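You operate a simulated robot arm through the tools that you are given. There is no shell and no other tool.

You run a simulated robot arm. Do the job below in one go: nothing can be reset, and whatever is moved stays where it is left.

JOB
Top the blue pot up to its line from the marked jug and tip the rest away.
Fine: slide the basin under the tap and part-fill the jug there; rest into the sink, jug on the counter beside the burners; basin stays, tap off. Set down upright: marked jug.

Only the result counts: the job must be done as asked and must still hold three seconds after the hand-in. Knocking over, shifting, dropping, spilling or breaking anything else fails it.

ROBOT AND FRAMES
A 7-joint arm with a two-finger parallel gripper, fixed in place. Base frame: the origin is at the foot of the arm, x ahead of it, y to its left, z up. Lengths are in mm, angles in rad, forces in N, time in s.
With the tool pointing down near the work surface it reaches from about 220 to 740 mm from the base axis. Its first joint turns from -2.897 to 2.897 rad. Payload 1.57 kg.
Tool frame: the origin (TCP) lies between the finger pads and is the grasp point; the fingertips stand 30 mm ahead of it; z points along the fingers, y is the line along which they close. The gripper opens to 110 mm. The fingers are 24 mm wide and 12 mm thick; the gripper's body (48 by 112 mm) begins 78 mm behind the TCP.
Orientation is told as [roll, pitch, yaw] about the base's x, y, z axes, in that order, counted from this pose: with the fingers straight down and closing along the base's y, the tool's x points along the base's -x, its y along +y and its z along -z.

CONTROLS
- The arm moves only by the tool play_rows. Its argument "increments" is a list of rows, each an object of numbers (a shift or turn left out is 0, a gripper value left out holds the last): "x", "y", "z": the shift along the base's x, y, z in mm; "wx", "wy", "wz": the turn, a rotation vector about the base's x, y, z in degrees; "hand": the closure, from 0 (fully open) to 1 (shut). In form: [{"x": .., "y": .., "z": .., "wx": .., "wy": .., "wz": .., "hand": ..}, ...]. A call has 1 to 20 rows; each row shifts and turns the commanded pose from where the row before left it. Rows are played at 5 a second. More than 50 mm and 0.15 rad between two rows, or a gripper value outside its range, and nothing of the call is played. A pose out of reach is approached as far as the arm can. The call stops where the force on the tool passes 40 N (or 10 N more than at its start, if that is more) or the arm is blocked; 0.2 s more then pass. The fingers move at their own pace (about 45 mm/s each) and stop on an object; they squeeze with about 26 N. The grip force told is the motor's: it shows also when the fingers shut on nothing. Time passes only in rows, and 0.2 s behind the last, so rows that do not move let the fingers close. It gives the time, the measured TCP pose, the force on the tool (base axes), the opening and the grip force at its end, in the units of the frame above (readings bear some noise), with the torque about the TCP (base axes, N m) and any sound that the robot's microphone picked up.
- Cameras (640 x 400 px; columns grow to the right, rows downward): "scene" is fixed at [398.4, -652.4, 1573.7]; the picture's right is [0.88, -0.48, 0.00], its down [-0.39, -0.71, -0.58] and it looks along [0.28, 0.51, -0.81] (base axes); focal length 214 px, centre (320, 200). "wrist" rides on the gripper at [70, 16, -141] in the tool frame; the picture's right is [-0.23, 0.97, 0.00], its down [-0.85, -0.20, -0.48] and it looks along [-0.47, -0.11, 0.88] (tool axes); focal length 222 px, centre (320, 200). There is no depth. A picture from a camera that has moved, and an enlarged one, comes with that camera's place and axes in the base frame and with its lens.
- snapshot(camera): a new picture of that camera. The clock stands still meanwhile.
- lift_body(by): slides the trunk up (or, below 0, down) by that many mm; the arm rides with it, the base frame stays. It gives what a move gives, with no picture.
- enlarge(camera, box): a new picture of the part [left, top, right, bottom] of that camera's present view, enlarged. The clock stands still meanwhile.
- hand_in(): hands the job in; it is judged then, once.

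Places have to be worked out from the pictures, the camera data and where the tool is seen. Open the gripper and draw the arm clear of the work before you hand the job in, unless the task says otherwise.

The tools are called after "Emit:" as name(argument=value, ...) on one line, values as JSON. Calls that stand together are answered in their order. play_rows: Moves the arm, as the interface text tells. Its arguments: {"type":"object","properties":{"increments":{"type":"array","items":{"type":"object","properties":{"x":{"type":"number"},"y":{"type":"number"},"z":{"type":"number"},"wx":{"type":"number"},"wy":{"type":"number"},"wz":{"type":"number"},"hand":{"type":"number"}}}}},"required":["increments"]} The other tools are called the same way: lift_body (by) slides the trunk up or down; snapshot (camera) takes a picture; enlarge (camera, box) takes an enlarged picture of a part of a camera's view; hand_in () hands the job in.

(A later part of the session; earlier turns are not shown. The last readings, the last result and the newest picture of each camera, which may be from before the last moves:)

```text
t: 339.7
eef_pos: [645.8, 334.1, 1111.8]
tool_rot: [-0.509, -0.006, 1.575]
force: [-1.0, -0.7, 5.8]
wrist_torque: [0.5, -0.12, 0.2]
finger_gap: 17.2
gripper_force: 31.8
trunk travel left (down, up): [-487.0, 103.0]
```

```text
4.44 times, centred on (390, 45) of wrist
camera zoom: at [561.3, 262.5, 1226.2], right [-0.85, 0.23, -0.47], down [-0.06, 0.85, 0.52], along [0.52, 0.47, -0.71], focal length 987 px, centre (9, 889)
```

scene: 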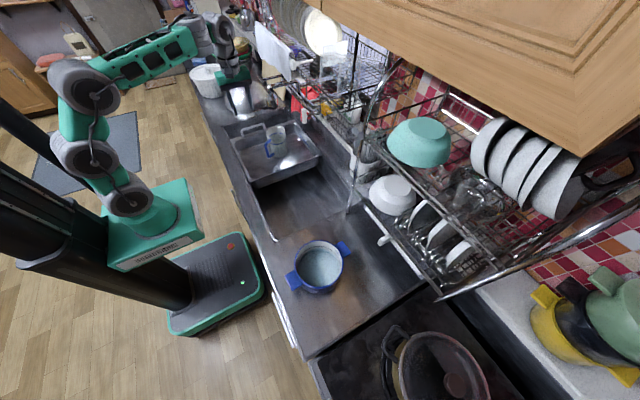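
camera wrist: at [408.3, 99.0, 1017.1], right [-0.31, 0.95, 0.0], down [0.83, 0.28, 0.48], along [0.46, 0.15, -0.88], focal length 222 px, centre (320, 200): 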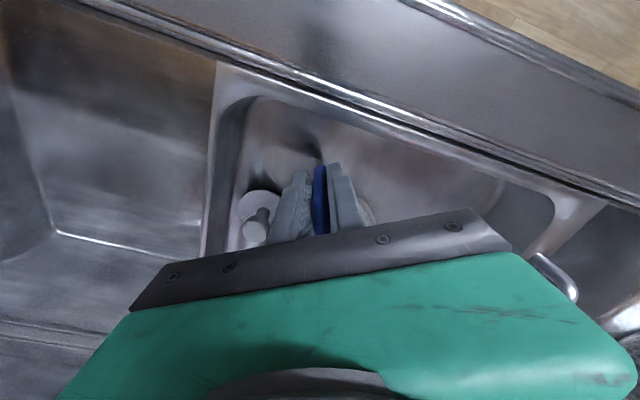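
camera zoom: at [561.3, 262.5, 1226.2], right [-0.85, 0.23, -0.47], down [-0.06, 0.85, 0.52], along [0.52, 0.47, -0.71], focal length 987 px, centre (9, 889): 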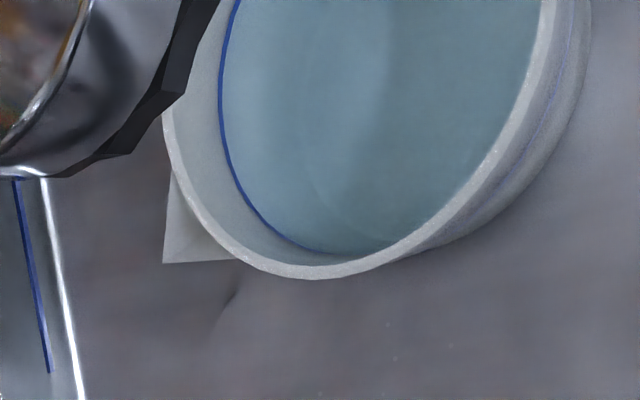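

The tap is off (lever on its stop) and the jug is filled to its ring. Before moving on I look at the pot once more at full zoom, in case its level display had lagged.

Emit:
enlarge(camera="scene", box=[305, 238, 345, 263])

Emit:
enlarge(camera="scene", box=[262, 210, 312, 250])

Emit:
enlarge(camera="scene", box=[250, 150, 350, 230])

```text
16.00 times, centred on (325, 250) of scene
camera zoom: at [398.4, -652.4, 1573.7], right [0.88, -0.48, 0.0], down [-0.39, -0.71, -0.58], along [0.28, 0.51, -0.81], focal length 3432 px, centre (240, -608)
```

zoom: 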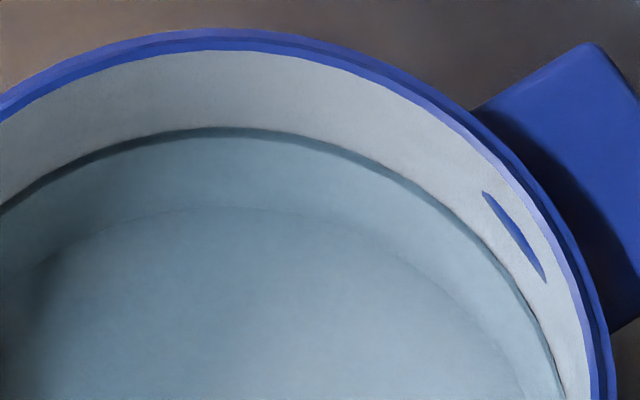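

```text
10.00 times, centred on (287, 230) of scene
camera zoom: at [398.4, -652.4, 1573.7], right [0.88, -0.48, 0.0], down [-0.39, -0.71, -0.58], along [0.28, 0.51, -0.81], focal length 2145 px, centre (650, -100)
```

zoom: 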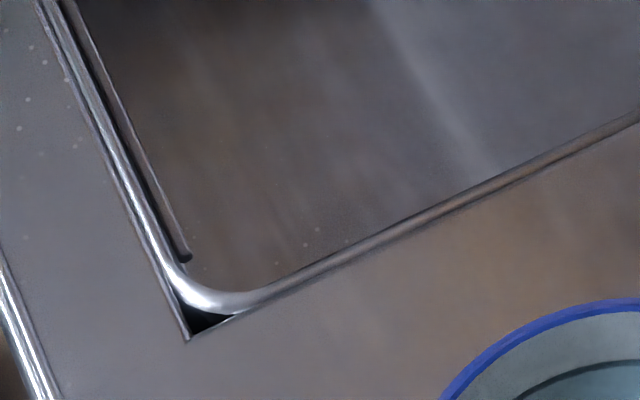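

```text
5.00 times, centred on (300, 190) of scene
camera zoom: at [398.4, -652.4, 1573.7], right [0.88, -0.48, 0.0], down [-0.39, -0.71, -0.58], along [0.28, 0.51, -0.81], focal length 1072 px, centre (420, 250)
```

zoom: 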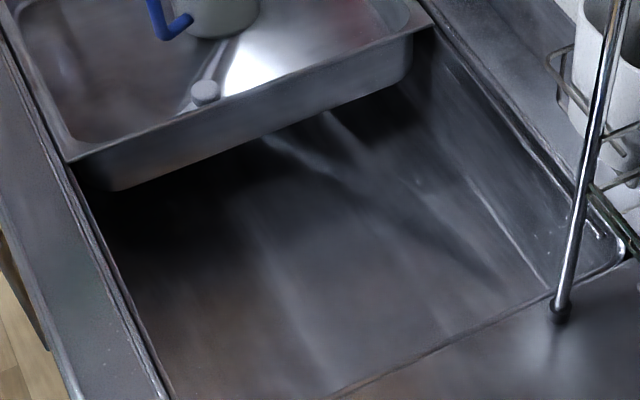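

The pot's water now stands right at its line — the display had lagged after my pour. I examine it more closely around the wall.

Emit:
enlarge(camera="scene", box=[290, 232, 354, 296])

Emit:
enlarge(camera="scene", box=[312, 242, 332, 252])

Emit:
enlarge(camera="scene", box=[328, 244, 348, 260])

```text
6.25 times, centred on (322, 264) of scene
camera zoom: at [398.4, -652.4, 1573.7], right [0.88, -0.48, 0.0], down [-0.39, -0.71, -0.58], along [0.28, 0.51, -0.81], focal length 1340 px, centre (308, -200)
```

zoom: 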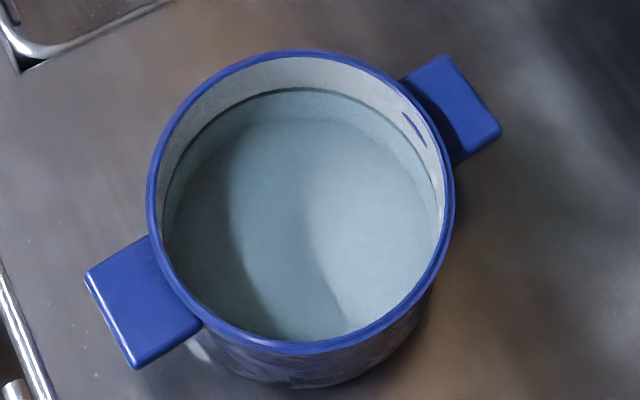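

```text
16.00 times, centred on (322, 247) of scene
camera zoom: at [398.4, -652.4, 1573.7], right [0.88, -0.48, 0.0], down [-0.39, -0.71, -0.58], along [0.28, 0.51, -0.81], focal length 3432 px, centre (288, -552)
```

zoom: 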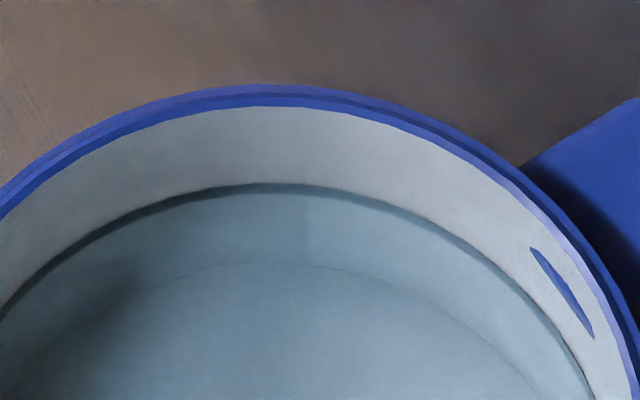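

```text
16.00 times, centred on (338, 252) of scene
camera zoom: at [398.4, -652.4, 1573.7], right [0.88, -0.48, 0.0], down [-0.39, -0.71, -0.58], along [0.28, 0.51, -0.81], focal length 3432 px, centre (32, -632)
```

zoom: 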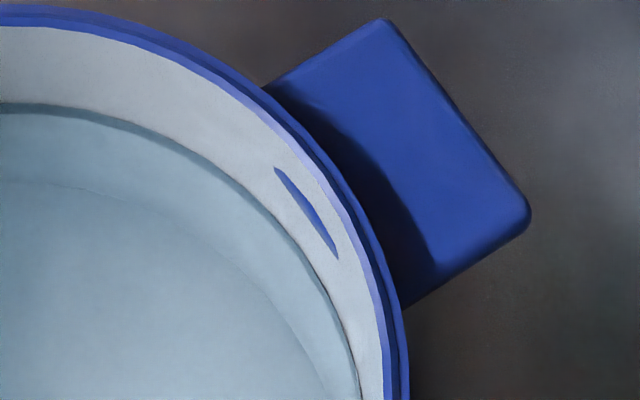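

The water edge is now within the line's thickness (≈ 38 mm below the rim, line centre 39.6 mm): the pot is topped up. So the new jug filling is all "rest" to tip away. I ease and release the lever, then back out upward.

Emit:
lift_body(by=-3)

Emit:
lift_body(by=3)

Emit:
play_rows(increments=[{"hand": 0.5}, {}, {}, {}])

Emit:
lift_body(by=50)

Emit:
enlarge(camera="scene", box=[230, 60, 330, 160])

Emit:
enlarge(camera="scene", box=[305, 238, 345, 263])

```text
t: 340.2
eef_pos: [644.3, 333.8, 1111.2]
tool_rot: [-0.515, -0.006, 1.573]
force: [0.9, 2.1, 17.9]
wrist_torque: [0.19, -0.25, 0.01]
finger_gap: 17.4
gripper_force: 32.4
trunk travel left (down, up): [-484.0, 106.0]
```

```text
t: 340.7
eef_pos: [646.1, 333.7, 1110.7]
tool_rot: [-0.509, -0.003, 1.576]
force: [4.2, 2.2, 15.8]
wrist_torque: [0.23, -0.25, 0.14]
finger_gap: 17.3
gripper_force: 32.1
trunk travel left (down, up): [-487.0, 103.0]
```

```text
t: 341.7
eef_pos: [645.0, 334.3, 1109.4]
tool_rot: [-0.508, -0.002, 1.572]
force: [-0.8, -0.4, 0.3]
wrist_torque: [0.03, 0.04, 0.0]
finger_gap: 55.0
gripper_force: 0.1
trunk travel left (down, up): [-487.0, 103.0]
```

```text
t: 342.6
eef_pos: [645.1, 333.5, 1159.4]
tool_rot: [-0.508, -0.004, 1.573]
force: [0.0, -0.4, 0.0]
wrist_torque: [-0.02, 0.0, 0.0]
finger_gap: 55.0
gripper_force: 0.1
trunk travel left (down, up): [-537.0, 53.0]
```

```text
4.00 times, centred on (280, 110) of scene
camera zoom: at [398.4, -652.4, 1573.7], right [0.88, -0.48, 0.0], down [-0.39, -0.71, -0.58], along [0.28, 0.51, -0.81], focal length 858 px, centre (480, 560)
```

zoom: 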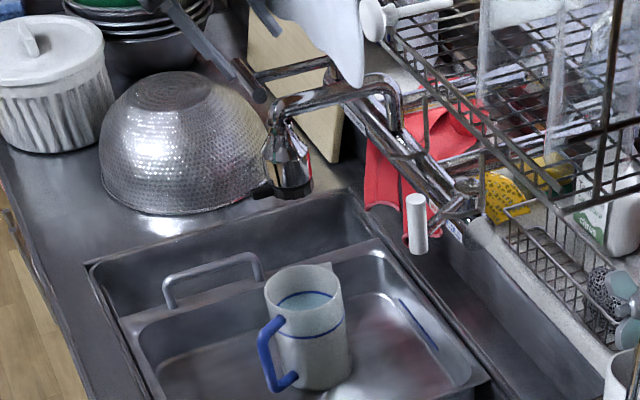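

```text
16.00 times, centred on (325, 250) of scene
camera zoom: at [398.4, -652.4, 1573.7], right [0.88, -0.48, 0.0], down [-0.39, -0.71, -0.58], along [0.28, 0.51, -0.81], focal length 3432 px, centre (240, -608)
```

zoom: 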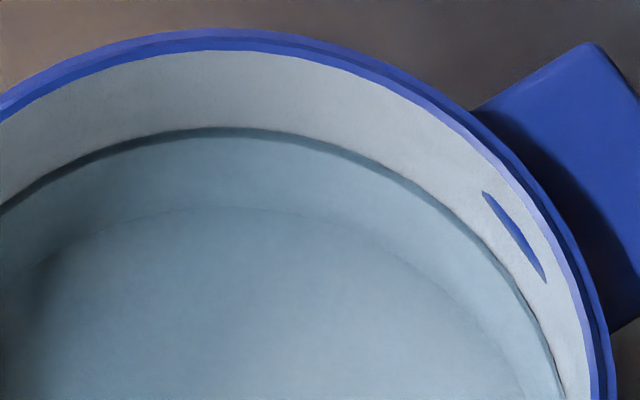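

The pot is steady at its line and the tap is off. Now I retreat from the lever to a tool-down pose.

Emit:
play_rows(increments=[{"x": -10, "y": -2, "wy": 2}, {"x": -12, "y": -5, "wy": 2}, {"x": -12, "y": -8, "wy": 2.5}, {"x": -12, "y": -12, "z": -3, "wy": 2.5}, {"x": -12, "y": -12, "z": -5, "wy": 3}, {"x": -12, "y": -12, "z": -5, "wy": 3}, {"x": -12, "y": -12, "z": -5, "wy": 3.5}, {"x": -12, "y": -12, "z": -5, "wy": 3.5}, {"x": -12, "y": -12, "z": -5, "wy": 3.5}, {"x": -12, "y": -12, "z": -5, "wy": 3.5}, {}])

Emit:
snapshot(camera="scene")

```text
t: 345.0
eef_pos: [527.7, 233.2, 1127.7]
tool_rot: [-0.002, -0.003, 1.571]
force: [0.1, 0.4, 0.0]
wrist_torque: [0.0, -0.01, 0.0]
finger_gap: 55.0
gripper_force: 0.1
trunk travel left (down, up): [-537.0, 53.0]
```

```text
taken
```

scene: 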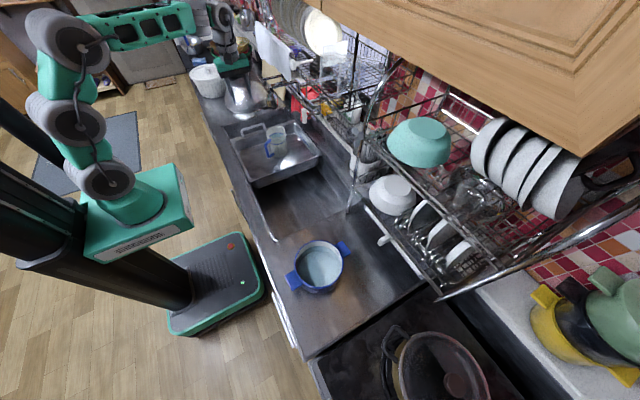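

I go to (508, 146), turn to the handle's heading, and bring the trunk down in stages.

Emit:
play_rows(increments=[{"wz": -6, "x": -3, "y": -12}, {"wz": -7.5, "x": -3, "y": -12}, {"wz": -7.5, "x": -3, "y": -12}, {"wz": -7.5, "x": -3, "y": -12}, {"wz": -7.5, "x": -3, "y": -12}, {"wz": -7.5, "x": -3, "y": -12}, {"wz": -7.5, "x": -2, "y": -10}, {"wz": -7.6, "y": -5}, {}])

Emit:
lift_body(by=-150)

Emit:
play_rows(increments=[{"z": 15}, {"z": 20}, {"z": 20}, {"z": 20}, {"z": 20}, {"z": 5}, {}])

Emit:
lift_body(by=-100)

Emit:
snapshot(camera="wrist")

```text
t: 347.0
eef_pos: [507.3, 147.9, 1126.3]
tool_rot: [-0.002, -0.002, 0.546]
force: [0.2, -0.3, 0.2]
wrist_torque: [-0.01, 0.02, -0.02]
finger_gap: 55.0
gripper_force: 0.1
trunk travel left (down, up): [-537.0, 53.0]
```

```text
t: 348.8
eef_pos: [506.8, 147.7, 976.4]
tool_rot: [-0.001, -0.004, 0.547]
force: [-0.2, 0.2, -0.9]
wrist_torque: [0.0, -0.03, -0.01]
finger_gap: 54.9
gripper_force: 0.1
trunk travel left (down, up): [-387.0, 203.0]
```

```text
t: 350.4
eef_pos: [507.5, 148.4, 1077.1]
tool_rot: [-0.001, -0.005, 0.549]
force: [0.0, -0.5, -0.6]
wrist_torque: [-0.02, 0.0, -0.01]
finger_gap: 55.2
gripper_force: 0.1
trunk travel left (down, up): [-387.0, 203.0]
```

```text
t: 351.7
eef_pos: [507.3, 148.6, 978.0]
tool_rot: [-0.001, -0.004, 0.549]
force: [0.0, 0.3, -1.2]
wrist_torque: [0.02, 0.01, 0.0]
finger_gap: 55.2
gripper_force: 0.1
trunk travel left (down, up): [-287.0, 303.0]
```

```text
taken
camera wrist: at [438.4, 125.1, 1118.1], right [-0.31, 0.95, 0.0], down [0.83, 0.28, 0.48], along [0.46, 0.15, -0.88], focal length 222 px, centre (320, 200)
```

wrist: 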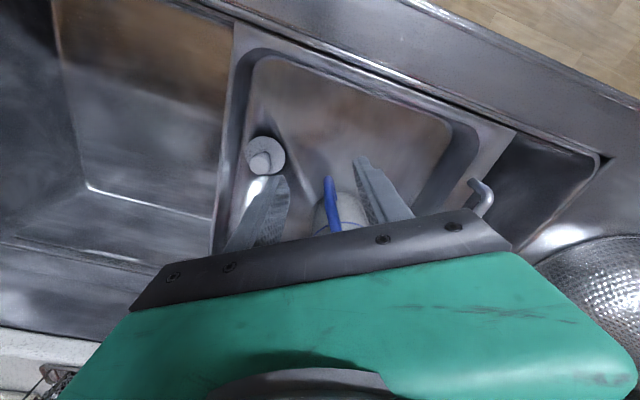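

I continue: rows up, trunk down, then the last bit down beside the handle.

Emit:
play_rows(increments=[{"z": 15}, {"z": 20}, {"z": 15}, {}])

Emit:
lift_body(by=-108)

Emit:
play_rows(increments=[{"z": -12}, {"z": -15}, {"z": -12}, {"z": -5}, {}])

Emit:
play_rows(increments=[{"x": 6, "y": 3.5}, {"x": 8, "y": 5}, {"x": 8, "y": 5}, {"x": 8, "y": 5}, {"x": 8, "y": 5}, {"x": 6, "y": 3.5}, {}])

Emit:
snapshot(camera="wrist")

Emit:
enlarge(camera="scene", box=[225, 75, 325, 165])

```text
t: 352.7
eef_pos: [506.8, 148.9, 1028.2]
tool_rot: [-0.002, -0.003, 0.548]
force: [0.7, -0.2, 0.9]
wrist_torque: [0.0, -0.02, -0.03]
finger_gap: 55.1
gripper_force: 0.1
trunk travel left (down, up): [-287.0, 303.0]
```

```text
t: 354.1
eef_pos: [507.3, 147.8, 919.1]
tool_rot: [-0.001, -0.003, 0.548]
force: [1.0, 0.6, 0.0]
wrist_torque: [0.0, 0.01, -0.02]
finger_gap: 55.0
gripper_force: 0.1
trunk travel left (down, up): [-179.0, 411.0]
```

```text
t: 355.3
eef_pos: [507.6, 149.5, 875.5]
tool_rot: [-0.001, -0.003, 0.55]
force: [-0.5, -0.3, 0.8]
wrist_torque: [-0.02, -0.01, 0.02]
finger_gap: 55.0
gripper_force: 0.1
trunk travel left (down, up): [-179.0, 411.0]
```

```text
t: 356.9
eef_pos: [551.8, 174.6, 875.6]
tool_rot: [-0.002, -0.004, 0.549]
force: [-0.1, -0.3, -0.5]
wrist_torque: [-0.01, 0.02, 0.01]
finger_gap: 55.2
gripper_force: 0.1
trunk travel left (down, up): [-179.0, 411.0]
```

```text
taken
camera wrist: at [481.8, 151.7, 1016.3], right [-0.31, 0.95, 0.0], down [0.83, 0.28, 0.48], along [0.46, 0.15, -0.88], focal length 222 px, centre (320, 200)
```

wrist: 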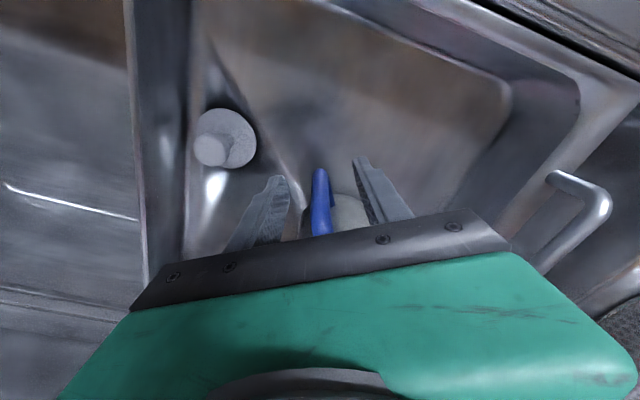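

```text
4.44 times, centred on (275, 120) of scene
camera zoom: at [398.4, -652.4, 1573.7], right [0.88, -0.48, 0.0], down [-0.39, -0.71, -0.58], along [0.28, 0.51, -0.81], focal length 953 px, centre (520, 556)
```

zoom: 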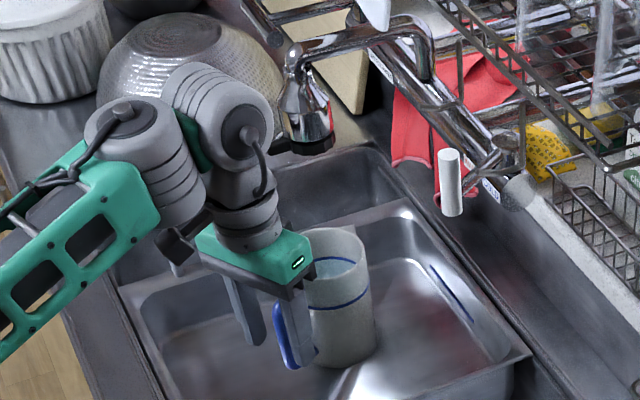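

The handle is between the pads. I close and draw the jug back out from under the tap as before.

Emit:
play_rows(increments=[{"hand": 0.75}, {}, {"hand": 1}, {}, {}, {}])

Emit:
play_rows(increments=[{"x": -2, "y": -1.4}, {"x": -4, "y": -2.8}, {"x": -6, "y": -4.2}, {"x": -7, "y": -4.8}, {"x": -7, "y": -4.8}, {"x": -7, "y": -4.8}, {"x": -7, "y": -4.8}, {"x": -7, "y": -4.8}, {"x": -7, "y": -4.8}, {"x": -7, "y": -4.8}, {"x": -6, "y": -4}, {"x": -5, "y": -3.4}, {"x": -3, "y": -2}, {"x": -1, "y": -0.8}, {}])

Emit:
enlarge(camera="scene", box=[225, 75, 325, 165])

```text
t: 358.3
eef_pos: [550.2, 175.5, 875.7]
tool_rot: [-0.001, -0.001, 0.549]
force: [0.4, -0.2, 0.7]
wrist_torque: [0.24, 0.02, -0.03]
finger_gap: 13.9
gripper_force: 26.6
trunk travel left (down, up): [-179.0, 411.0]
```

```text
t: 361.5
eef_pos: [475.3, 122.5, 876.1]
tool_rot: [-0.002, -0.004, 0.548]
force: [2.1, 0.2, 1.9]
wrist_torque: [0.45, -0.17, -0.07]
finger_gap: 14.1
gripper_force: 25.7
trunk travel left (down, up): [-179.0, 411.0]
```

```text
4.44 times, centred on (275, 120) of scene
camera zoom: at [398.4, -652.4, 1573.7], right [0.88, -0.48, 0.0], down [-0.39, -0.71, -0.58], along [0.28, 0.51, -0.81], focal length 953 px, centre (520, 556)
```

zoom: 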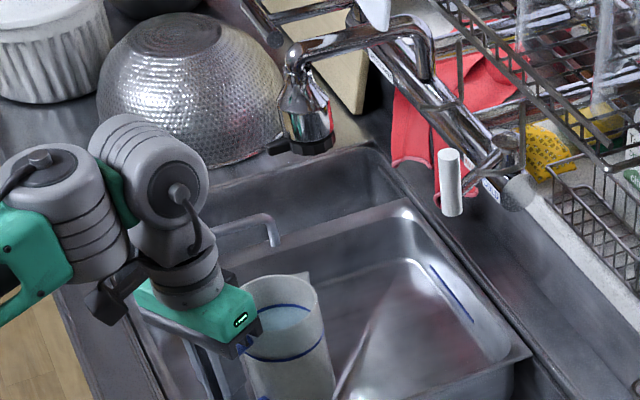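

Out from under the tap. I release the handle, rise, open fully and go over the jug.

Emit:
play_rows(increments=[{"hand": 0.5}, {}, {}, {}])

Emit:
lift_body(by=100)

Emit:
play_rows(increments=[{"hand": 0, "x": 6, "y": 4}, {"x": 10, "y": 6}, {"x": 12, "y": 7}, {"x": 12, "y": 7}, {"x": 12, "y": 7}, {"x": 12, "y": 7}, {"x": 8, "y": 5}, {"x": 4, "y": 3}, {}])

Emit:
enlarge(camera="wrist", box=[200, 90, 440, 245])

```text
t: 362.5
eef_pos: [474.2, 122.9, 875.3]
tool_rot: [-0.003, -0.004, 0.548]
force: [-0.1, 0.0, 0.5]
wrist_torque: [-0.01, 0.0, 0.03]
finger_gap: 55.2
gripper_force: 0.1
trunk travel left (down, up): [-179.0, 411.0]
```

```text
t: 363.8
eef_pos: [475.1, 122.7, 976.9]
tool_rot: [0.0, -0.004, 0.549]
force: [0.0, 0.2, 0.1]
wrist_torque: [-0.01, -0.01, 0.02]
finger_gap: 55.1
gripper_force: 0.1
trunk travel left (down, up): [-279.0, 311.0]
```

```text
t: 365.8
eef_pos: [551.8, 169.0, 975.0]
tool_rot: [-0.003, -0.005, 0.549]
force: [0.3, 0.0, -0.1]
wrist_torque: [0.02, 0.01, 0.04]
finger_gap: 109.9
gripper_force: 0.0
trunk travel left (down, up): [-279.0, 311.0]
```

```text
2.58 times, centred on (320, 168) of wrist
camera zoom: at [482.4, 146.3, 1116.4], right [-0.31, 0.95, 0.0], down [0.83, 0.28, 0.48], along [0.46, 0.15, -0.88], focal length 573 px, centre (320, 284)
```

zoom: 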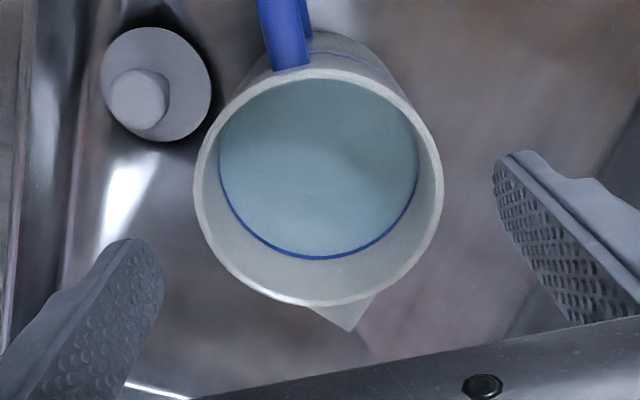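

Aligned within about 1 mm. I lower around the jug and close.

Emit:
lift_body(by=-60)

Emit:
enlarge(camera="wrist", box=[200, 60, 440, 245])

Emit:
lift_body(by=-54)

Emit:
play_rows(increments=[{"hand": 0.08}, {}, {"hand": 0.13}, {}, {"hand": 0.17}, {}, {"hand": 0.25}, {}, {"hand": 1}, {}, {}])

```text
t: 366.8
eef_pos: [552.2, 168.6, 915.8]
tool_rot: [-0.002, -0.003, 0.549]
force: [0.1, -1.0, 0.7]
wrist_torque: [-0.01, 0.0, -0.02]
finger_gap: 109.8
gripper_force: 0.0
trunk travel left (down, up): [-219.0, 371.0]
```

```text
2.16 times, centred on (320, 152) of wrist
camera zoom: at [482.3, 146.1, 1056.6], right [-0.31, 0.95, 0.0], down [0.83, 0.28, 0.48], along [0.46, 0.15, -0.88], focal length 480 px, centre (320, 303)
```

zoom: 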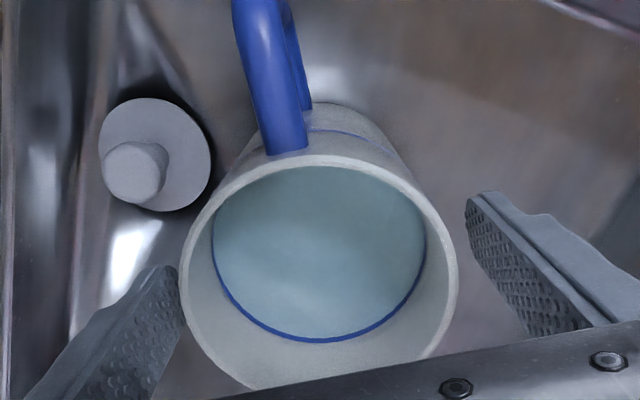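

```text
t: 367.8
eef_pos: [551.0, 169.1, 862.1]
tool_rot: [-0.002, -0.003, 0.548]
force: [-0.9, -0.1, 0.2]
wrist_torque: [-0.01, 0.0, 0.02]
finger_gap: 110.0
gripper_force: 0.1
trunk travel left (down, up): [-165.0, 425.0]
```

```text
t: 370.2
eef_pos: [552.6, 168.7, 861.9]
tool_rot: [-0.003, -0.004, 0.549]
force: [2.2, -0.5, 0.8]
wrist_torque: [0.09, 0.05, 0.01]
finger_gap: 79.8
gripper_force: 26.1
trunk travel left (down, up): [-165.0, 425.0]
```

Gripped. I lift the jug out of the basin and carry it over the open sink, turning the spout toward the robot on the way.

Emit:
lift_body(by=20)

Emit:
lift_body(by=145)

Emit:
play_rows(increments=[{"y": -5, "wz": 2}, {"x": -1, "y": -10, "wz": 5}, {"x": -2, "y": -15, "wz": 6}, {"x": -2, "y": -17, "wz": 6.5}, {"x": -2, "y": -17, "wz": 6.5}, {"x": -2, "y": -17, "wz": 6.5}, {"x": -2, "y": -17, "wz": 6.5}, {"x": -2, "y": -17, "wz": 6.5}, {"x": -2, "y": -17, "wz": 6.5}, {"x": -2, "y": -17, "wz": 6.5}, {"x": -2, "y": -17, "wz": 6.5}, {"x": -2, "y": -17, "wz": 6.5}, {"x": -2, "y": -17, "wz": 6.5}, {"x": -2, "y": -17, "wz": 6.5}, {"x": -2, "y": -17, "wz": 6.5}, {"x": -2, "y": -17, "wz": 6.5}, {"x": -2, "y": -17, "wz": 6.5}, {"x": -2, "y": -17, "wz": 6}, {"x": -1, "y": -14, "wz": 4}, {"y": -8, "wz": 2}])

Emit:
snapshot(camera="scene")

```text
t: 370.9
eef_pos: [551.0, 169.8, 880.7]
tool_rot: [-0.001, -0.001, 0.546]
force: [-0.2, -0.2, -6.1]
wrist_torque: [0.03, -0.04, 0.0]
finger_gap: 79.4
gripper_force: 26.2
trunk travel left (down, up): [-185.0, 405.0]
```

```text
t: 372.6
eef_pos: [552.2, 169.8, 1025.8]
tool_rot: [-0.003, -0.002, 0.548]
force: [-0.7, -0.5, -6.4]
wrist_torque: [0.04, -0.06, 0.05]
finger_gap: 79.7
gripper_force: 26.1
trunk travel left (down, up): [-330.0, 260.0]
```

```text
t: 376.8
eef_pos: [517.6, -138.6, 1026.5]
tool_rot: [-0.002, -0.004, 2.573]
force: [0.1, 0.2, -6.3]
wrist_torque: [0.03, 0.07, -0.01]
finger_gap: 79.7
gripper_force: 25.6
trunk travel left (down, up): [-330.0, 260.0]
```

```text
taken
```

scene: 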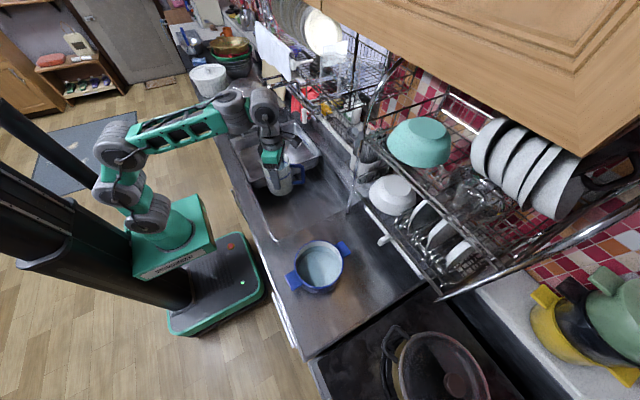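

Weight 6.3 N. I lower the trunk 30 mm, fine-turn the spout, and go outward over the sink while tipping forward to ~25°.

Emit:
lift_body(by=-30)

Emit:
play_rows(increments=[{"wz": 3, "z": 4}, {"wz": 4, "z": 6, "x": 4}, {"wz": 3, "x": 8, "z": 6}, {"x": 10, "z": 6, "wx": -0.4, "wy": -0.9}, {"x": 10, "z": 6, "wx": -0.8, "wy": -1.85}, {"x": 10, "z": 6, "wx": -0.8, "wy": -1.85}, {"x": 10, "z": 6, "wx": -0.8, "wy": -1.85}, {"x": 10, "z": 6, "wx": -0.8, "wy": -1.85}, {"x": 10, "z": 4, "wx": -0.8, "wy": -1.85}, {"x": 8, "z": 4, "wx": -0.8, "wy": -1.85}, {"x": 6, "z": 4, "wx": -0.8, "wy": -1.85}, {"x": 4, "wx": -0.8, "wy": -1.85}, {"x": 2, "wx": -0.8, "wy": -1.85}, {"wx": -0.8, "wy": -1.85}, {"wx": -0.8, "wy": -1.85}, {}])

Emit:
enlarge(camera="scene", box=[100, 60, 360, 270])

```text
t: 377.5
eef_pos: [518.8, -137.7, 996.6]
tool_rot: [-0.001, -0.004, 2.573]
force: [0.1, 0.3, -6.1]
wrist_torque: [0.05, 0.03, 0.07]
finger_gap: 79.3
gripper_force: 26.4
trunk travel left (down, up): [-300.0, 290.0]
```

```text
t: 380.9
eef_pos: [608.1, -138.5, 1054.6]
tool_rot: [0.004, 0.399, 2.749]
force: [1.0, 0.6, -5.9]
wrist_torque: [0.03, 0.13, 0.01]
finger_gap: 79.9
gripper_force: 25.8
out of reach, approached as far as the arm can: row 3
trunk travel left (down, up): [-300.0, 290.0]
```

```text
1.90 times, centred on (230, 165) of scene
camera zoom: at [398.4, -652.4, 1573.7], right [0.88, -0.48, 0.0], down [-0.39, -0.71, -0.58], along [0.28, 0.51, -0.81], focal length 408 px, centre (491, 267)
```

zoom: 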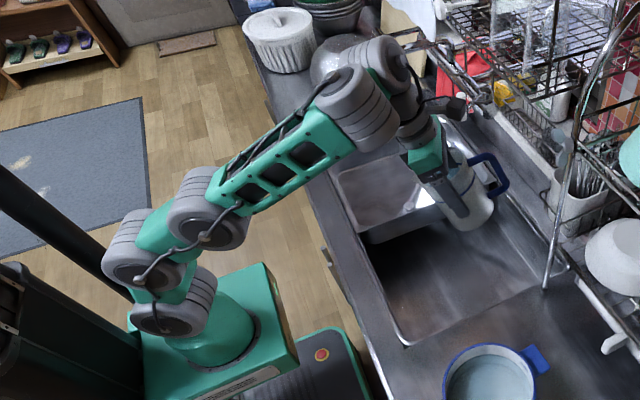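

Over the open sink at 23° tilt. I tip further, in steps, to pour the rest into the sink.

Emit:
play_rows(increments=[{"wx": -1.15, "wy": -2.77}, {"wx": -1.15, "wy": -2.77}, {"wx": -1.15, "wy": -2.77}, {"wx": -1.15, "wy": -2.77}, {"wx": -1.15, "wy": -2.77}, {"wx": -1.15, "wy": -2.77}, {}])

```text
t: 382.5
eef_pos: [646.4, -148.1, 1134.9]
tool_rot: [0.005, 0.711, 2.748]
force: [0.5, -1.0, -5.6]
wrist_torque: [0.02, 0.16, 0.03]
finger_gap: 79.6
gripper_force: 25.9
out of reach, approached as far as the arm can: row 3, 4, 5, 6
trunk travel left (down, up): [-300.0, 290.0]
```

40.7°, it drifted out and up. I lower the trunk 90 and continue tipping while drawing slightly inward.

Emit:
lift_body(by=-90)

Emit:
play_rows(increments=[{"z": 5, "wx": -1.15, "wy": -2.77}, {"z": 8, "wx": -1.15, "wy": -2.77}, {"z": 8, "wx": -1.15, "wy": -2.77}, {"z": 8, "wx": -1.15, "wy": -2.77}, {}])

Emit:
lift_body(by=-60)

Emit:
play_rows(increments=[{"z": 5, "wx": -1.15, "wy": -2.77}, {"z": 8, "wx": -1.15, "wy": -2.77}, {"z": 8, "wx": -1.15, "wy": -2.77}, {"z": 8, "wx": -1.15, "wy": -2.77}, {}])

Emit:
enlarge(camera="scene", box=[180, 60, 370, 230])

```text
t: 383.8
eef_pos: [646.9, -148.6, 1045.0]
tool_rot: [0.005, 0.712, 2.748]
force: [0.1, -0.3, -5.6]
wrist_torque: [0.09, 0.13, 0.03]
finger_gap: 79.4
gripper_force: 25.9
trunk travel left (down, up): [-210.0, 380.0]
```

```text
t: 385.0
eef_pos: [651.6, -148.9, 1096.3]
tool_rot: [0.005, 0.909, 2.749]
force: [0.4, 0.9, -5.4]
wrist_torque: [0.08, 0.12, 0.01]
finger_gap: 79.6
gripper_force: 26.2
out of reach, approached as far as the arm can: row 1, 2, 4
trunk travel left (down, up): [-210.0, 380.0]
```

```text
t: 386.0
eef_pos: [650.9, -150.0, 1034.0]
tool_rot: [0.006, 0.91, 2.749]
force: [0.2, 0.1, -6.1]
wrist_torque: [0.06, 0.12, -0.01]
finger_gap: 79.3
gripper_force: 26.1
trunk travel left (down, up): [-150.0, 440.0]
```

```text
t: 387.2
eef_pos: [590.4, -152.0, 1138.3]
tool_rot: [0.0, 1.096, 2.749]
force: [-0.2, -0.4, -3.3]
wrist_torque: [0.03, 0.09, 0.0]
finger_gap: 79.7
gripper_force: 26.4
out of reach, approached as far as the arm can: row 1, 2, 3, 4
trunk travel left (down, up): [-150.0, 440.0]
```

```text
2.35 times, centred on (275, 145) of scene
camera zoom: at [398.4, -652.4, 1573.7], right [0.88, -0.48, 0.0], down [-0.39, -0.71, -0.58], along [0.28, 0.51, -0.81], focal length 505 px, centre (426, 329)
```

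zoom: 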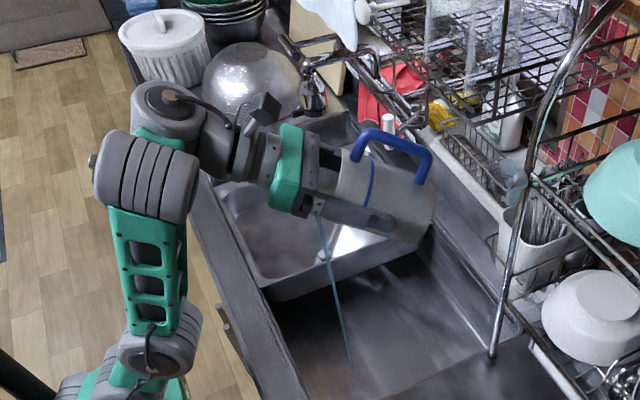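

Water is streaming into the open sink (landing ≈ (520, −112)). I continue tipping.

Emit:
play_rows(increments=[{"wx": -0.77, "wy": -1.85}, {"wx": -0.77, "wy": -1.85}, {"wx": -0.77, "wy": -1.85}, {"wx": -0.77, "wy": -1.85}, {"wx": -0.77, "wy": -1.85}, {}])

Emit:
enlarge(camera="scene", box=[180, 60, 370, 230])

```text
t: 388.6
eef_pos: [592.2, -151.9, 1137.4]
tool_rot: [-0.001, 1.094, 2.751]
force: [0.3, 0.5, -3.4]
wrist_torque: [0.04, 0.09, 0.01]
finger_gap: 79.5
gripper_force: 25.8
out of reach, approached as far as the arm can: row 1, 3, 5
trunk travel left (down, up): [-150.0, 440.0]
```

```text
2.35 times, centred on (275, 145) of scene
camera zoom: at [398.4, -652.4, 1573.7], right [0.88, -0.48, 0.0], down [-0.39, -0.71, -0.58], along [0.28, 0.51, -0.81], focal length 505 px, centre (426, 329)
```

zoom: 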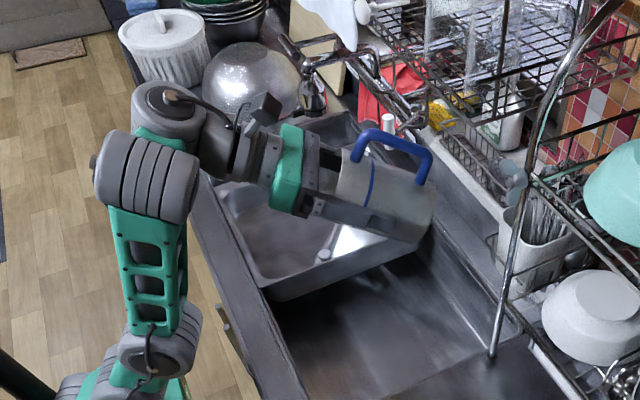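

Stuck at 63° again; I try drawing inward while tipping.

Emit:
play_rows(increments=[{"x": -6, "y": 2, "z": 6}, {"x": -6, "y": 2, "z": 6, "wx": -0.77, "wy": -1.85}, {"x": -6, "y": 2, "z": 6, "wx": -0.77, "wy": -1.85}, {"x": -6, "y": 2, "z": 6, "wx": -0.77, "wy": -1.85}, {}])

```text
t: 389.8
eef_pos: [556.2, -148.3, 1185.3]
tool_rot: [-0.003, 1.186, 2.751]
force: [0.4, -0.8, -3.2]
wrist_torque: [0.05, 0.07, 0.0]
finger_gap: 79.6
gripper_force: 25.8
out of reach, approached as far as the arm can: row 2, 3, 4
trunk travel left (down, up): [-150.0, 440.0]
```

68° now. I continue this way, lowering with the trunk to keep the height moderate.

Emit:
lift_body(by=-80)

Emit:
play_rows(increments=[{"x": -5, "y": 1, "z": 6, "wx": -0.77, "wy": -1.85}, {"x": -5, "y": 1, "z": 6, "wx": -0.77, "wy": -1.85}, {"x": -5, "y": 1, "z": 6, "wx": -0.77, "wy": -1.85}, {"x": -5, "y": 1, "z": 6, "wx": -0.77, "wy": -1.85}, {"x": -4, "y": 1, "z": 5, "wx": -0.77, "wy": -1.85}, {}])

Emit:
enlarge(camera="scene", box=[180, 60, 370, 230])

```text
t: 390.9
eef_pos: [556.7, -148.4, 1104.8]
tool_rot: [-0.001, 1.185, 2.75]
force: [1.2, 0.0, -3.3]
wrist_torque: [0.04, 0.08, -0.02]
finger_gap: 79.5
gripper_force: 26.3
trunk travel left (down, up): [-70.0, 520.0]
```

```text
t: 392.3
eef_pos: [491.8, -150.0, 1178.6]
tool_rot: [-0.001, 1.352, 2.755]
force: [0.8, 0.1, -2.9]
wrist_torque: [0.01, 0.04, 0.0]
finger_gap: 79.6
gripper_force: 26.1
out of reach, approached as far as the arm can: row 1, 2, 3, 4, 5
trunk travel left (down, up): [-70.0, 520.0]
```

```text
2.35 times, centred on (275, 145) of scene
camera zoom: at [398.4, -652.4, 1573.7], right [0.88, -0.48, 0.0], down [-0.39, -0.71, -0.58], along [0.28, 0.51, -0.81], focal length 505 px, centre (426, 329)
```

zoom: 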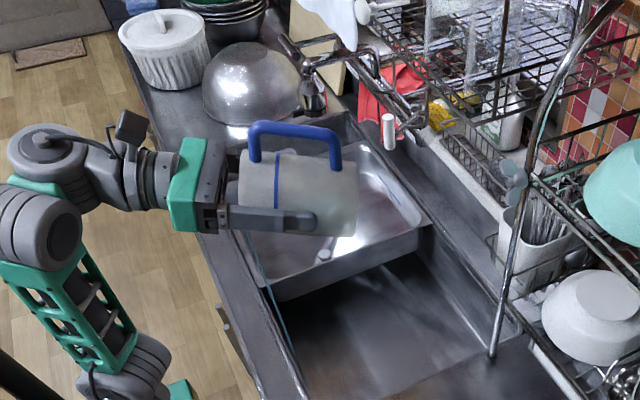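

The lip has come too close to the sink's front edge (x ≈ 428). I move outward at once while easing the tilt.

Emit:
play_rows(increments=[{"x": 18, "z": -6, "wx": 1.5, "wy": 3.6}, {"x": 20, "z": -8, "wx": 1.5, "wy": 3.6}, {"x": 20, "z": -8, "wx": 1.5, "wy": 3.6}, {"x": 20, "z": -8}, {}])

Emit:
enlarge(camera="scene", box=[180, 60, 370, 230])

Emit:
enlarge(camera="scene", box=[230, 140, 310, 230])

```text
t: 393.5
eef_pos: [568.9, -150.2, 1146.8]
tool_rot: [-0.005, 1.158, 2.751]
force: [0.1, -0.2, -2.9]
wrist_torque: [0.0, 0.05, 0.0]
finger_gap: 79.1
gripper_force: 26.1
trunk travel left (down, up): [-70.0, 520.0]
```

```text
2.35 times, centred on (275, 145) of scene
camera zoom: at [398.4, -652.4, 1573.7], right [0.88, -0.48, 0.0], down [-0.39, -0.71, -0.58], along [0.28, 0.51, -0.81], focal length 505 px, centre (426, 329)
```

zoom: 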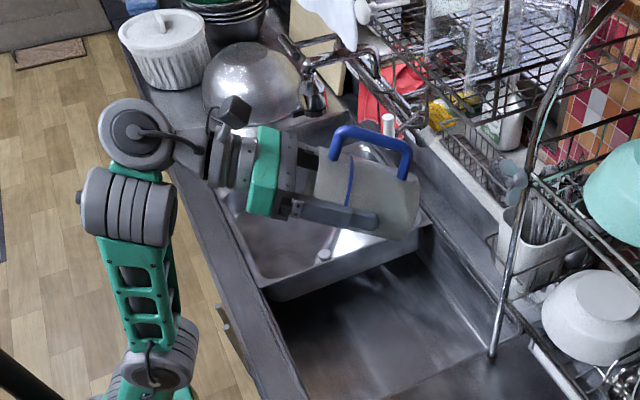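

```text
4.44 times, centred on (270, 185) of scene
camera zoom: at [398.4, -652.4, 1573.7], right [0.88, -0.48, 0.0], down [-0.39, -0.71, -0.58], along [0.28, 0.51, -0.81], focal length 953 px, centre (542, 267)
```

zoom: 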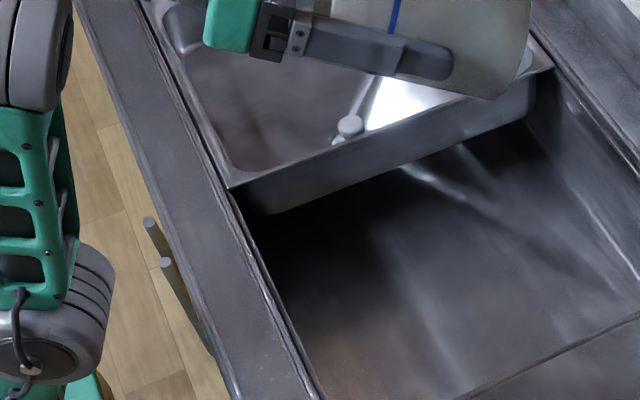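

No water on the counter; the stream had landed inside the sink. About 60–70 ml remain in the jug. I lower the trunk to its lowest and tip further, keeping the lip well inside the sink.

Emit:
lift_body(by=-65)

Emit:
play_rows(increments=[{"z": 4, "wx": -0.77, "wy": -1.85}, {"z": 4, "wx": -0.77, "wy": -1.85}, {"z": 4, "wx": -0.77, "wy": -1.85}, {"z": 4, "wx": -0.77, "wy": -1.85}, {}])

Emit:
enlarge(camera="scene", box=[180, 60, 370, 230])

```text
t: 394.6
eef_pos: [568.1, -148.8, 1083.0]
tool_rot: [-0.008, 1.158, 2.752]
force: [-0.6, -0.4, -2.8]
wrist_torque: [0.03, -0.01, 0.0]
finger_gap: 79.5
gripper_force: 26.3
trunk travel left (down, up): [-5.0, 585.0]
```

```text
t: 395.8
eef_pos: [568.6, -149.9, 1081.3]
tool_rot: [-0.005, 1.16, 2.752]
force: [0.6, 0.2, -2.2]
wrist_torque: [0.02, 0.02, 0.0]
finger_gap: 79.7
gripper_force: 25.8
out of reach, approached as far as the arm can: row 1, 2, 3, 4
trunk travel left (down, up): [-5.0, 585.0]
```

```text
2.35 times, centred on (275, 145) of scene
camera zoom: at [398.4, -652.4, 1573.7], right [0.88, -0.48, 0.0], down [-0.39, -0.71, -0.58], along [0.28, 0.51, -0.81], focal length 505 px, centre (426, 329)
```

zoom: 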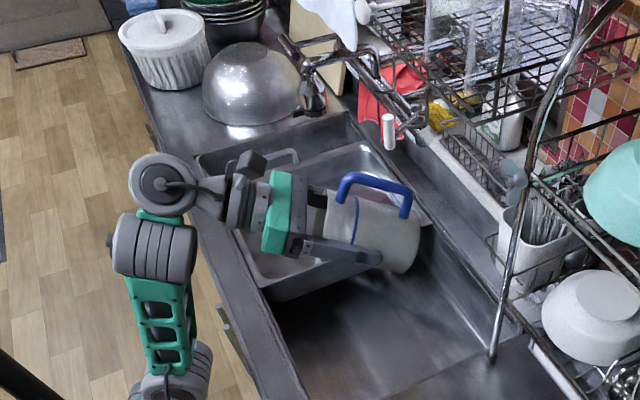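

Stuck at 66° here. Drawing inward and up gave more tilt before, so I do that in small steps, stopping while the lip is still inside the sink (P.x ≥ 505).

Emit:
play_rows(increments=[{"x": -5, "z": 5, "wx": -0.6, "wy": -1.45}, {"x": -5, "z": 5, "wx": -0.6, "wy": -1.45}, {"x": -5, "z": 5, "wx": -0.6, "wy": -1.45}, {"x": -5, "z": 5, "wx": -0.6, "wy": -1.45}, {}])

```text
t: 397.0
eef_pos: [547.7, -149.7, 1102.8]
tool_rot: [-0.006, 1.269, 2.75]
force: [-0.3, -0.3, -2.0]
wrist_torque: [-0.03, 0.06, 0.02]
finger_gap: 79.7
gripper_force: 25.9
trunk travel left (down, up): [-5.0, 585.0]
```

Now it follows without limits (72.7°). I continue.

Emit:
play_rows(increments=[{"x": -4, "z": 5, "wx": -0.6, "wy": -1.45}, {"x": -4, "z": 5, "wx": -0.6, "wy": -1.45}, {"x": -4, "z": 5, "wx": -0.6, "wy": -1.45}, {"x": -4, "z": 5, "wx": -0.6, "wy": -1.45}, {"x": -3, "z": 5, "wx": -0.6, "wy": -1.45}, {}])

Emit:
enlarge(camera="scene", box=[180, 60, 370, 230])

```text
t: 398.4
eef_pos: [516.2, -165.7, 1141.1]
tool_rot: [-0.011, 1.397, 2.752]
force: [-1.6, -0.2, -1.7]
wrist_torque: [0.0, 0.0, 0.01]
finger_gap: 79.5
gripper_force: 25.9
out of reach, approached as far as the arm can: row 2, 3, 4, 5
trunk travel left (down, up): [-5.0, 585.0]
```

```text
2.35 times, centred on (275, 145) of scene
camera zoom: at [398.4, -652.4, 1573.7], right [0.88, -0.48, 0.0], down [-0.39, -0.71, -0.58], along [0.28, 0.51, -0.81], focal length 505 px, centre (426, 329)
```

zoom: 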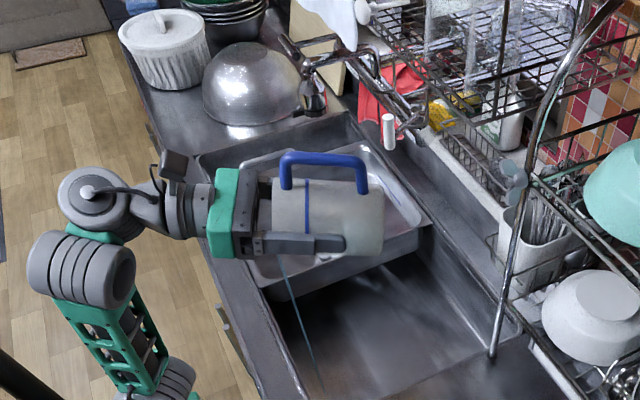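

80°, the last water streams into the sink. A little further.

Emit:
play_rows(increments=[{"z": 4, "y": 2, "wx": -0.6, "wy": -1.45}, {"z": 4, "y": 2, "wx": -0.6, "wy": -1.45}, {"z": 4, "y": 2, "wx": -0.6, "wy": -1.45}, {"z": 4, "y": 2, "wx": -0.6, "wy": -1.45}, {}])

Emit:
enlarge(camera="scene", box=[180, 60, 370, 230])

```text
t: 399.6
eef_pos: [500.8, -173.4, 1185.0]
tool_rot: [-0.009, 1.509, 2.752]
force: [1.1, 1.1, -2.1]
wrist_torque: [0.02, 0.03, 0.02]
finger_gap: 79.8
gripper_force: 26.0
out of reach, approached as far as the arm can: row 1, 2, 3, 4
trunk travel left (down, up): [-5.0, 585.0]
```

```text
2.35 times, centred on (275, 145) of scene
camera zoom: at [398.4, -652.4, 1573.7], right [0.88, -0.48, 0.0], down [-0.39, -0.71, -0.58], along [0.28, 0.51, -0.81], focal length 505 px, centre (426, 329)
```

zoom: 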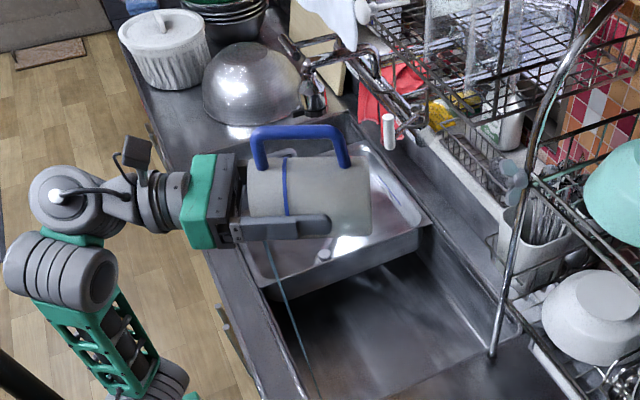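

86.5°, still trickling into the sink. I go past 90° while holding x.

Emit:
play_rows(increments=[{"x": 4, "z": 4, "y": 2, "wx": -0.6, "wy": -1.45}, {"x": 4, "z": 4, "y": 2, "wx": -0.6, "wy": -1.45}, {"x": 4, "z": 4, "y": 2, "wx": -0.6, "wy": -1.45}, {"x": 4, "z": 4, "y": 2, "wx": -0.6, "wy": -1.45}, {"x": 2, "z": 4, "wx": -0.6, "wy": -1.45}, {}])

Emit:
enlarge(camera="scene", box=[180, 60, 370, 230])

```text
t: 401.0
eef_pos: [498.9, -186.7, 1234.4]
tool_rot: [3.122, 1.494, -0.399]
force: [-0.1, -1.3, -1.3]
wrist_torque: [0.02, 0.04, -0.01]
finger_gap: 79.6
gripper_force: 26.3
out of reach, approached as far as the arm can: row 1, 2, 3, 4, 5
trunk travel left (down, up): [-5.0, 585.0]
```

```text
2.35 times, centred on (275, 145) of scene
camera zoom: at [398.4, -652.4, 1573.7], right [0.88, -0.48, 0.0], down [-0.39, -0.71, -0.58], along [0.28, 0.51, -0.81], focal length 505 px, centre (426, 329)
```

zoom: 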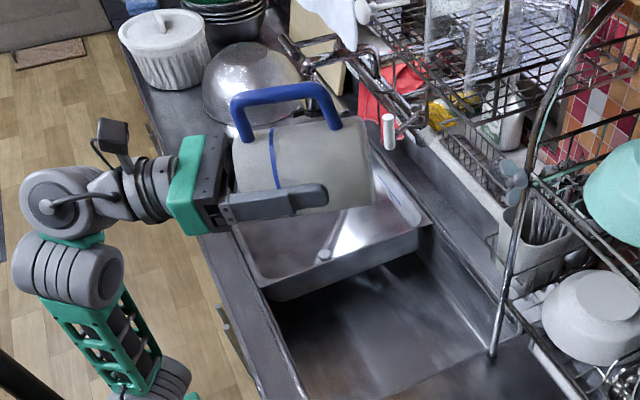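

94°: past horizontal, no stream any more. I hold a moment to drain and read the weight.

Emit:
play_rows(increments=[{}, {}, {}, {}, {}])

Emit:
play_rows(increments=[{"x": 2, "z": 3, "wx": -0.6, "wy": -1.45}, {"x": 2, "z": 3, "wx": -0.6, "wy": -1.45}, {"x": 2, "z": 3, "wx": -0.6, "wy": -1.45}, {}, {}, {}])

Emit:
snapshot(camera="wrist")

Emit:
enlarge(camera="scene", box=[180, 60, 370, 230])

```text
t: 402.2
eef_pos: [499.4, -188.5, 1233.5]
tool_rot: [3.121, 1.494, -0.397]
force: [0.2, -0.7, -0.6]
wrist_torque: [-0.01, 0.02, -0.01]
finger_gap: 79.4
gripper_force: 25.4
trunk travel left (down, up): [-5.0, 585.0]
```

```text
t: 403.6
eef_pos: [503.6, -197.1, 1256.3]
tool_rot: [3.128, 1.409, -0.396]
force: [-0.2, 0.8, -1.5]
wrist_torque: [0.01, 0.01, -0.01]
finger_gap: 79.9
gripper_force: 25.6
out of reach, approached as far as the arm can: row 1, 2, 3
trunk travel left (down, up): [-5.0, 585.0]
```

```text
taken
camera wrist: at [356.9, -156.0, 1301.9], right [-0.33, -0.92, -0.22], down [-0.24, 0.31, -0.92], along [0.91, -0.25, -0.32], focal length 222 px, centre (320, 200)
```

wrist: 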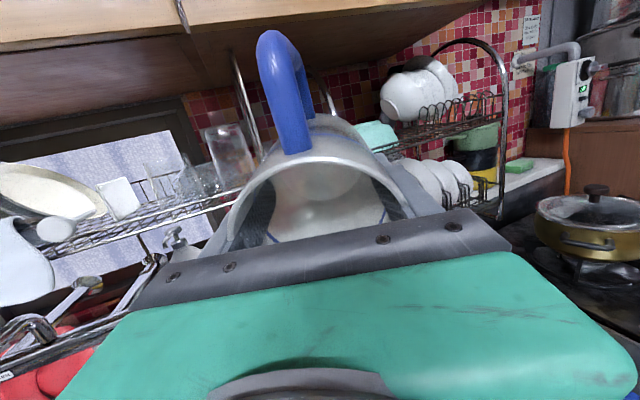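

```text
2.35 times, centred on (275, 145) of scene
camera zoom: at [398.4, -652.4, 1573.7], right [0.88, -0.48, 0.0], down [-0.39, -0.71, -0.58], along [0.28, 0.51, -0.81], focal length 505 px, centre (426, 329)
```

zoom: 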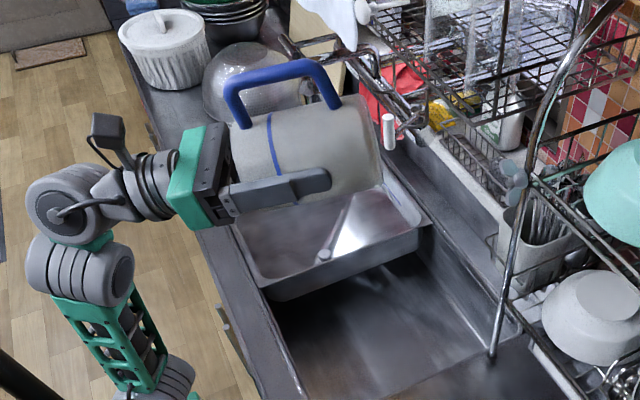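

The jug is empty now (99° tilt, interior dry in the wrist view). I bring it back upright gradually along the reverse path.

Emit:
play_rows(increments=[{"z": -6, "x": 1, "y": 2, "wx": 0.8, "wy": 1.9}, {"z": -9, "x": 1, "y": 3, "wx": 1.0, "wy": 2.4}, {"z": -9, "x": 2, "y": 3, "wx": 1.0, "wy": 2.4}, {"z": -9, "x": 2, "y": 3, "wx": 1.0, "wy": 2.4}, {"z": -9, "x": 3, "y": 3, "wx": 1.0, "wy": 2.4}, {"z": -9, "x": 3, "y": 3, "wx": 1.0, "wy": 2.4}, {"z": -9, "x": 4, "y": 3, "wx": 1.0, "wy": 2.4}, {"z": -9, "x": 5, "y": 2, "wx": 1.0, "wy": 2.4}, {"z": -9, "x": 6, "y": 2, "wx": 1.0, "wy": 2.4}, {"z": -9, "x": 6, "y": 2, "wx": 1.0, "wy": 2.4}, {}])

Emit:
enlarge(camera="scene", box=[100, 40, 370, 280])

```text
t: 406.0
eef_pos: [529.6, -161.8, 1149.0]
tool_rot: [-0.012, 1.288, 2.747]
force: [0.0, 0.2, -2.2]
wrist_torque: [0.01, 0.01, 0.0]
finger_gap: 79.4
gripper_force: 25.8
out of reach, approached as far as the arm can: row 7, 8, 9, 10
trunk travel left (down, up): [-5.0, 585.0]
```

```text
1.67 times, centred on (235, 160) of scene
camera zoom: at [398.4, -652.4, 1573.7], right [0.88, -0.48, 0.0], down [-0.39, -0.71, -0.58], along [0.28, 0.51, -0.81], focal length 358 px, centre (462, 267)
```

zoom: 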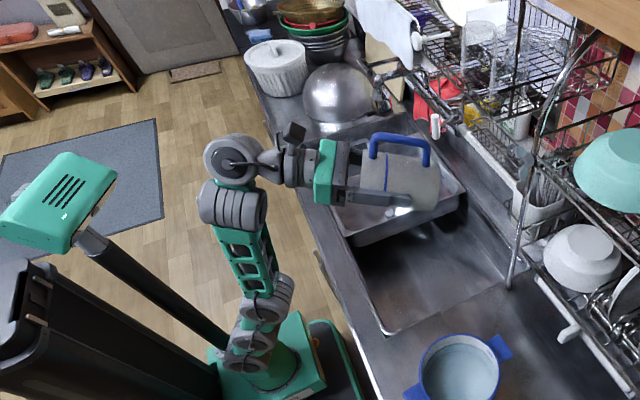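

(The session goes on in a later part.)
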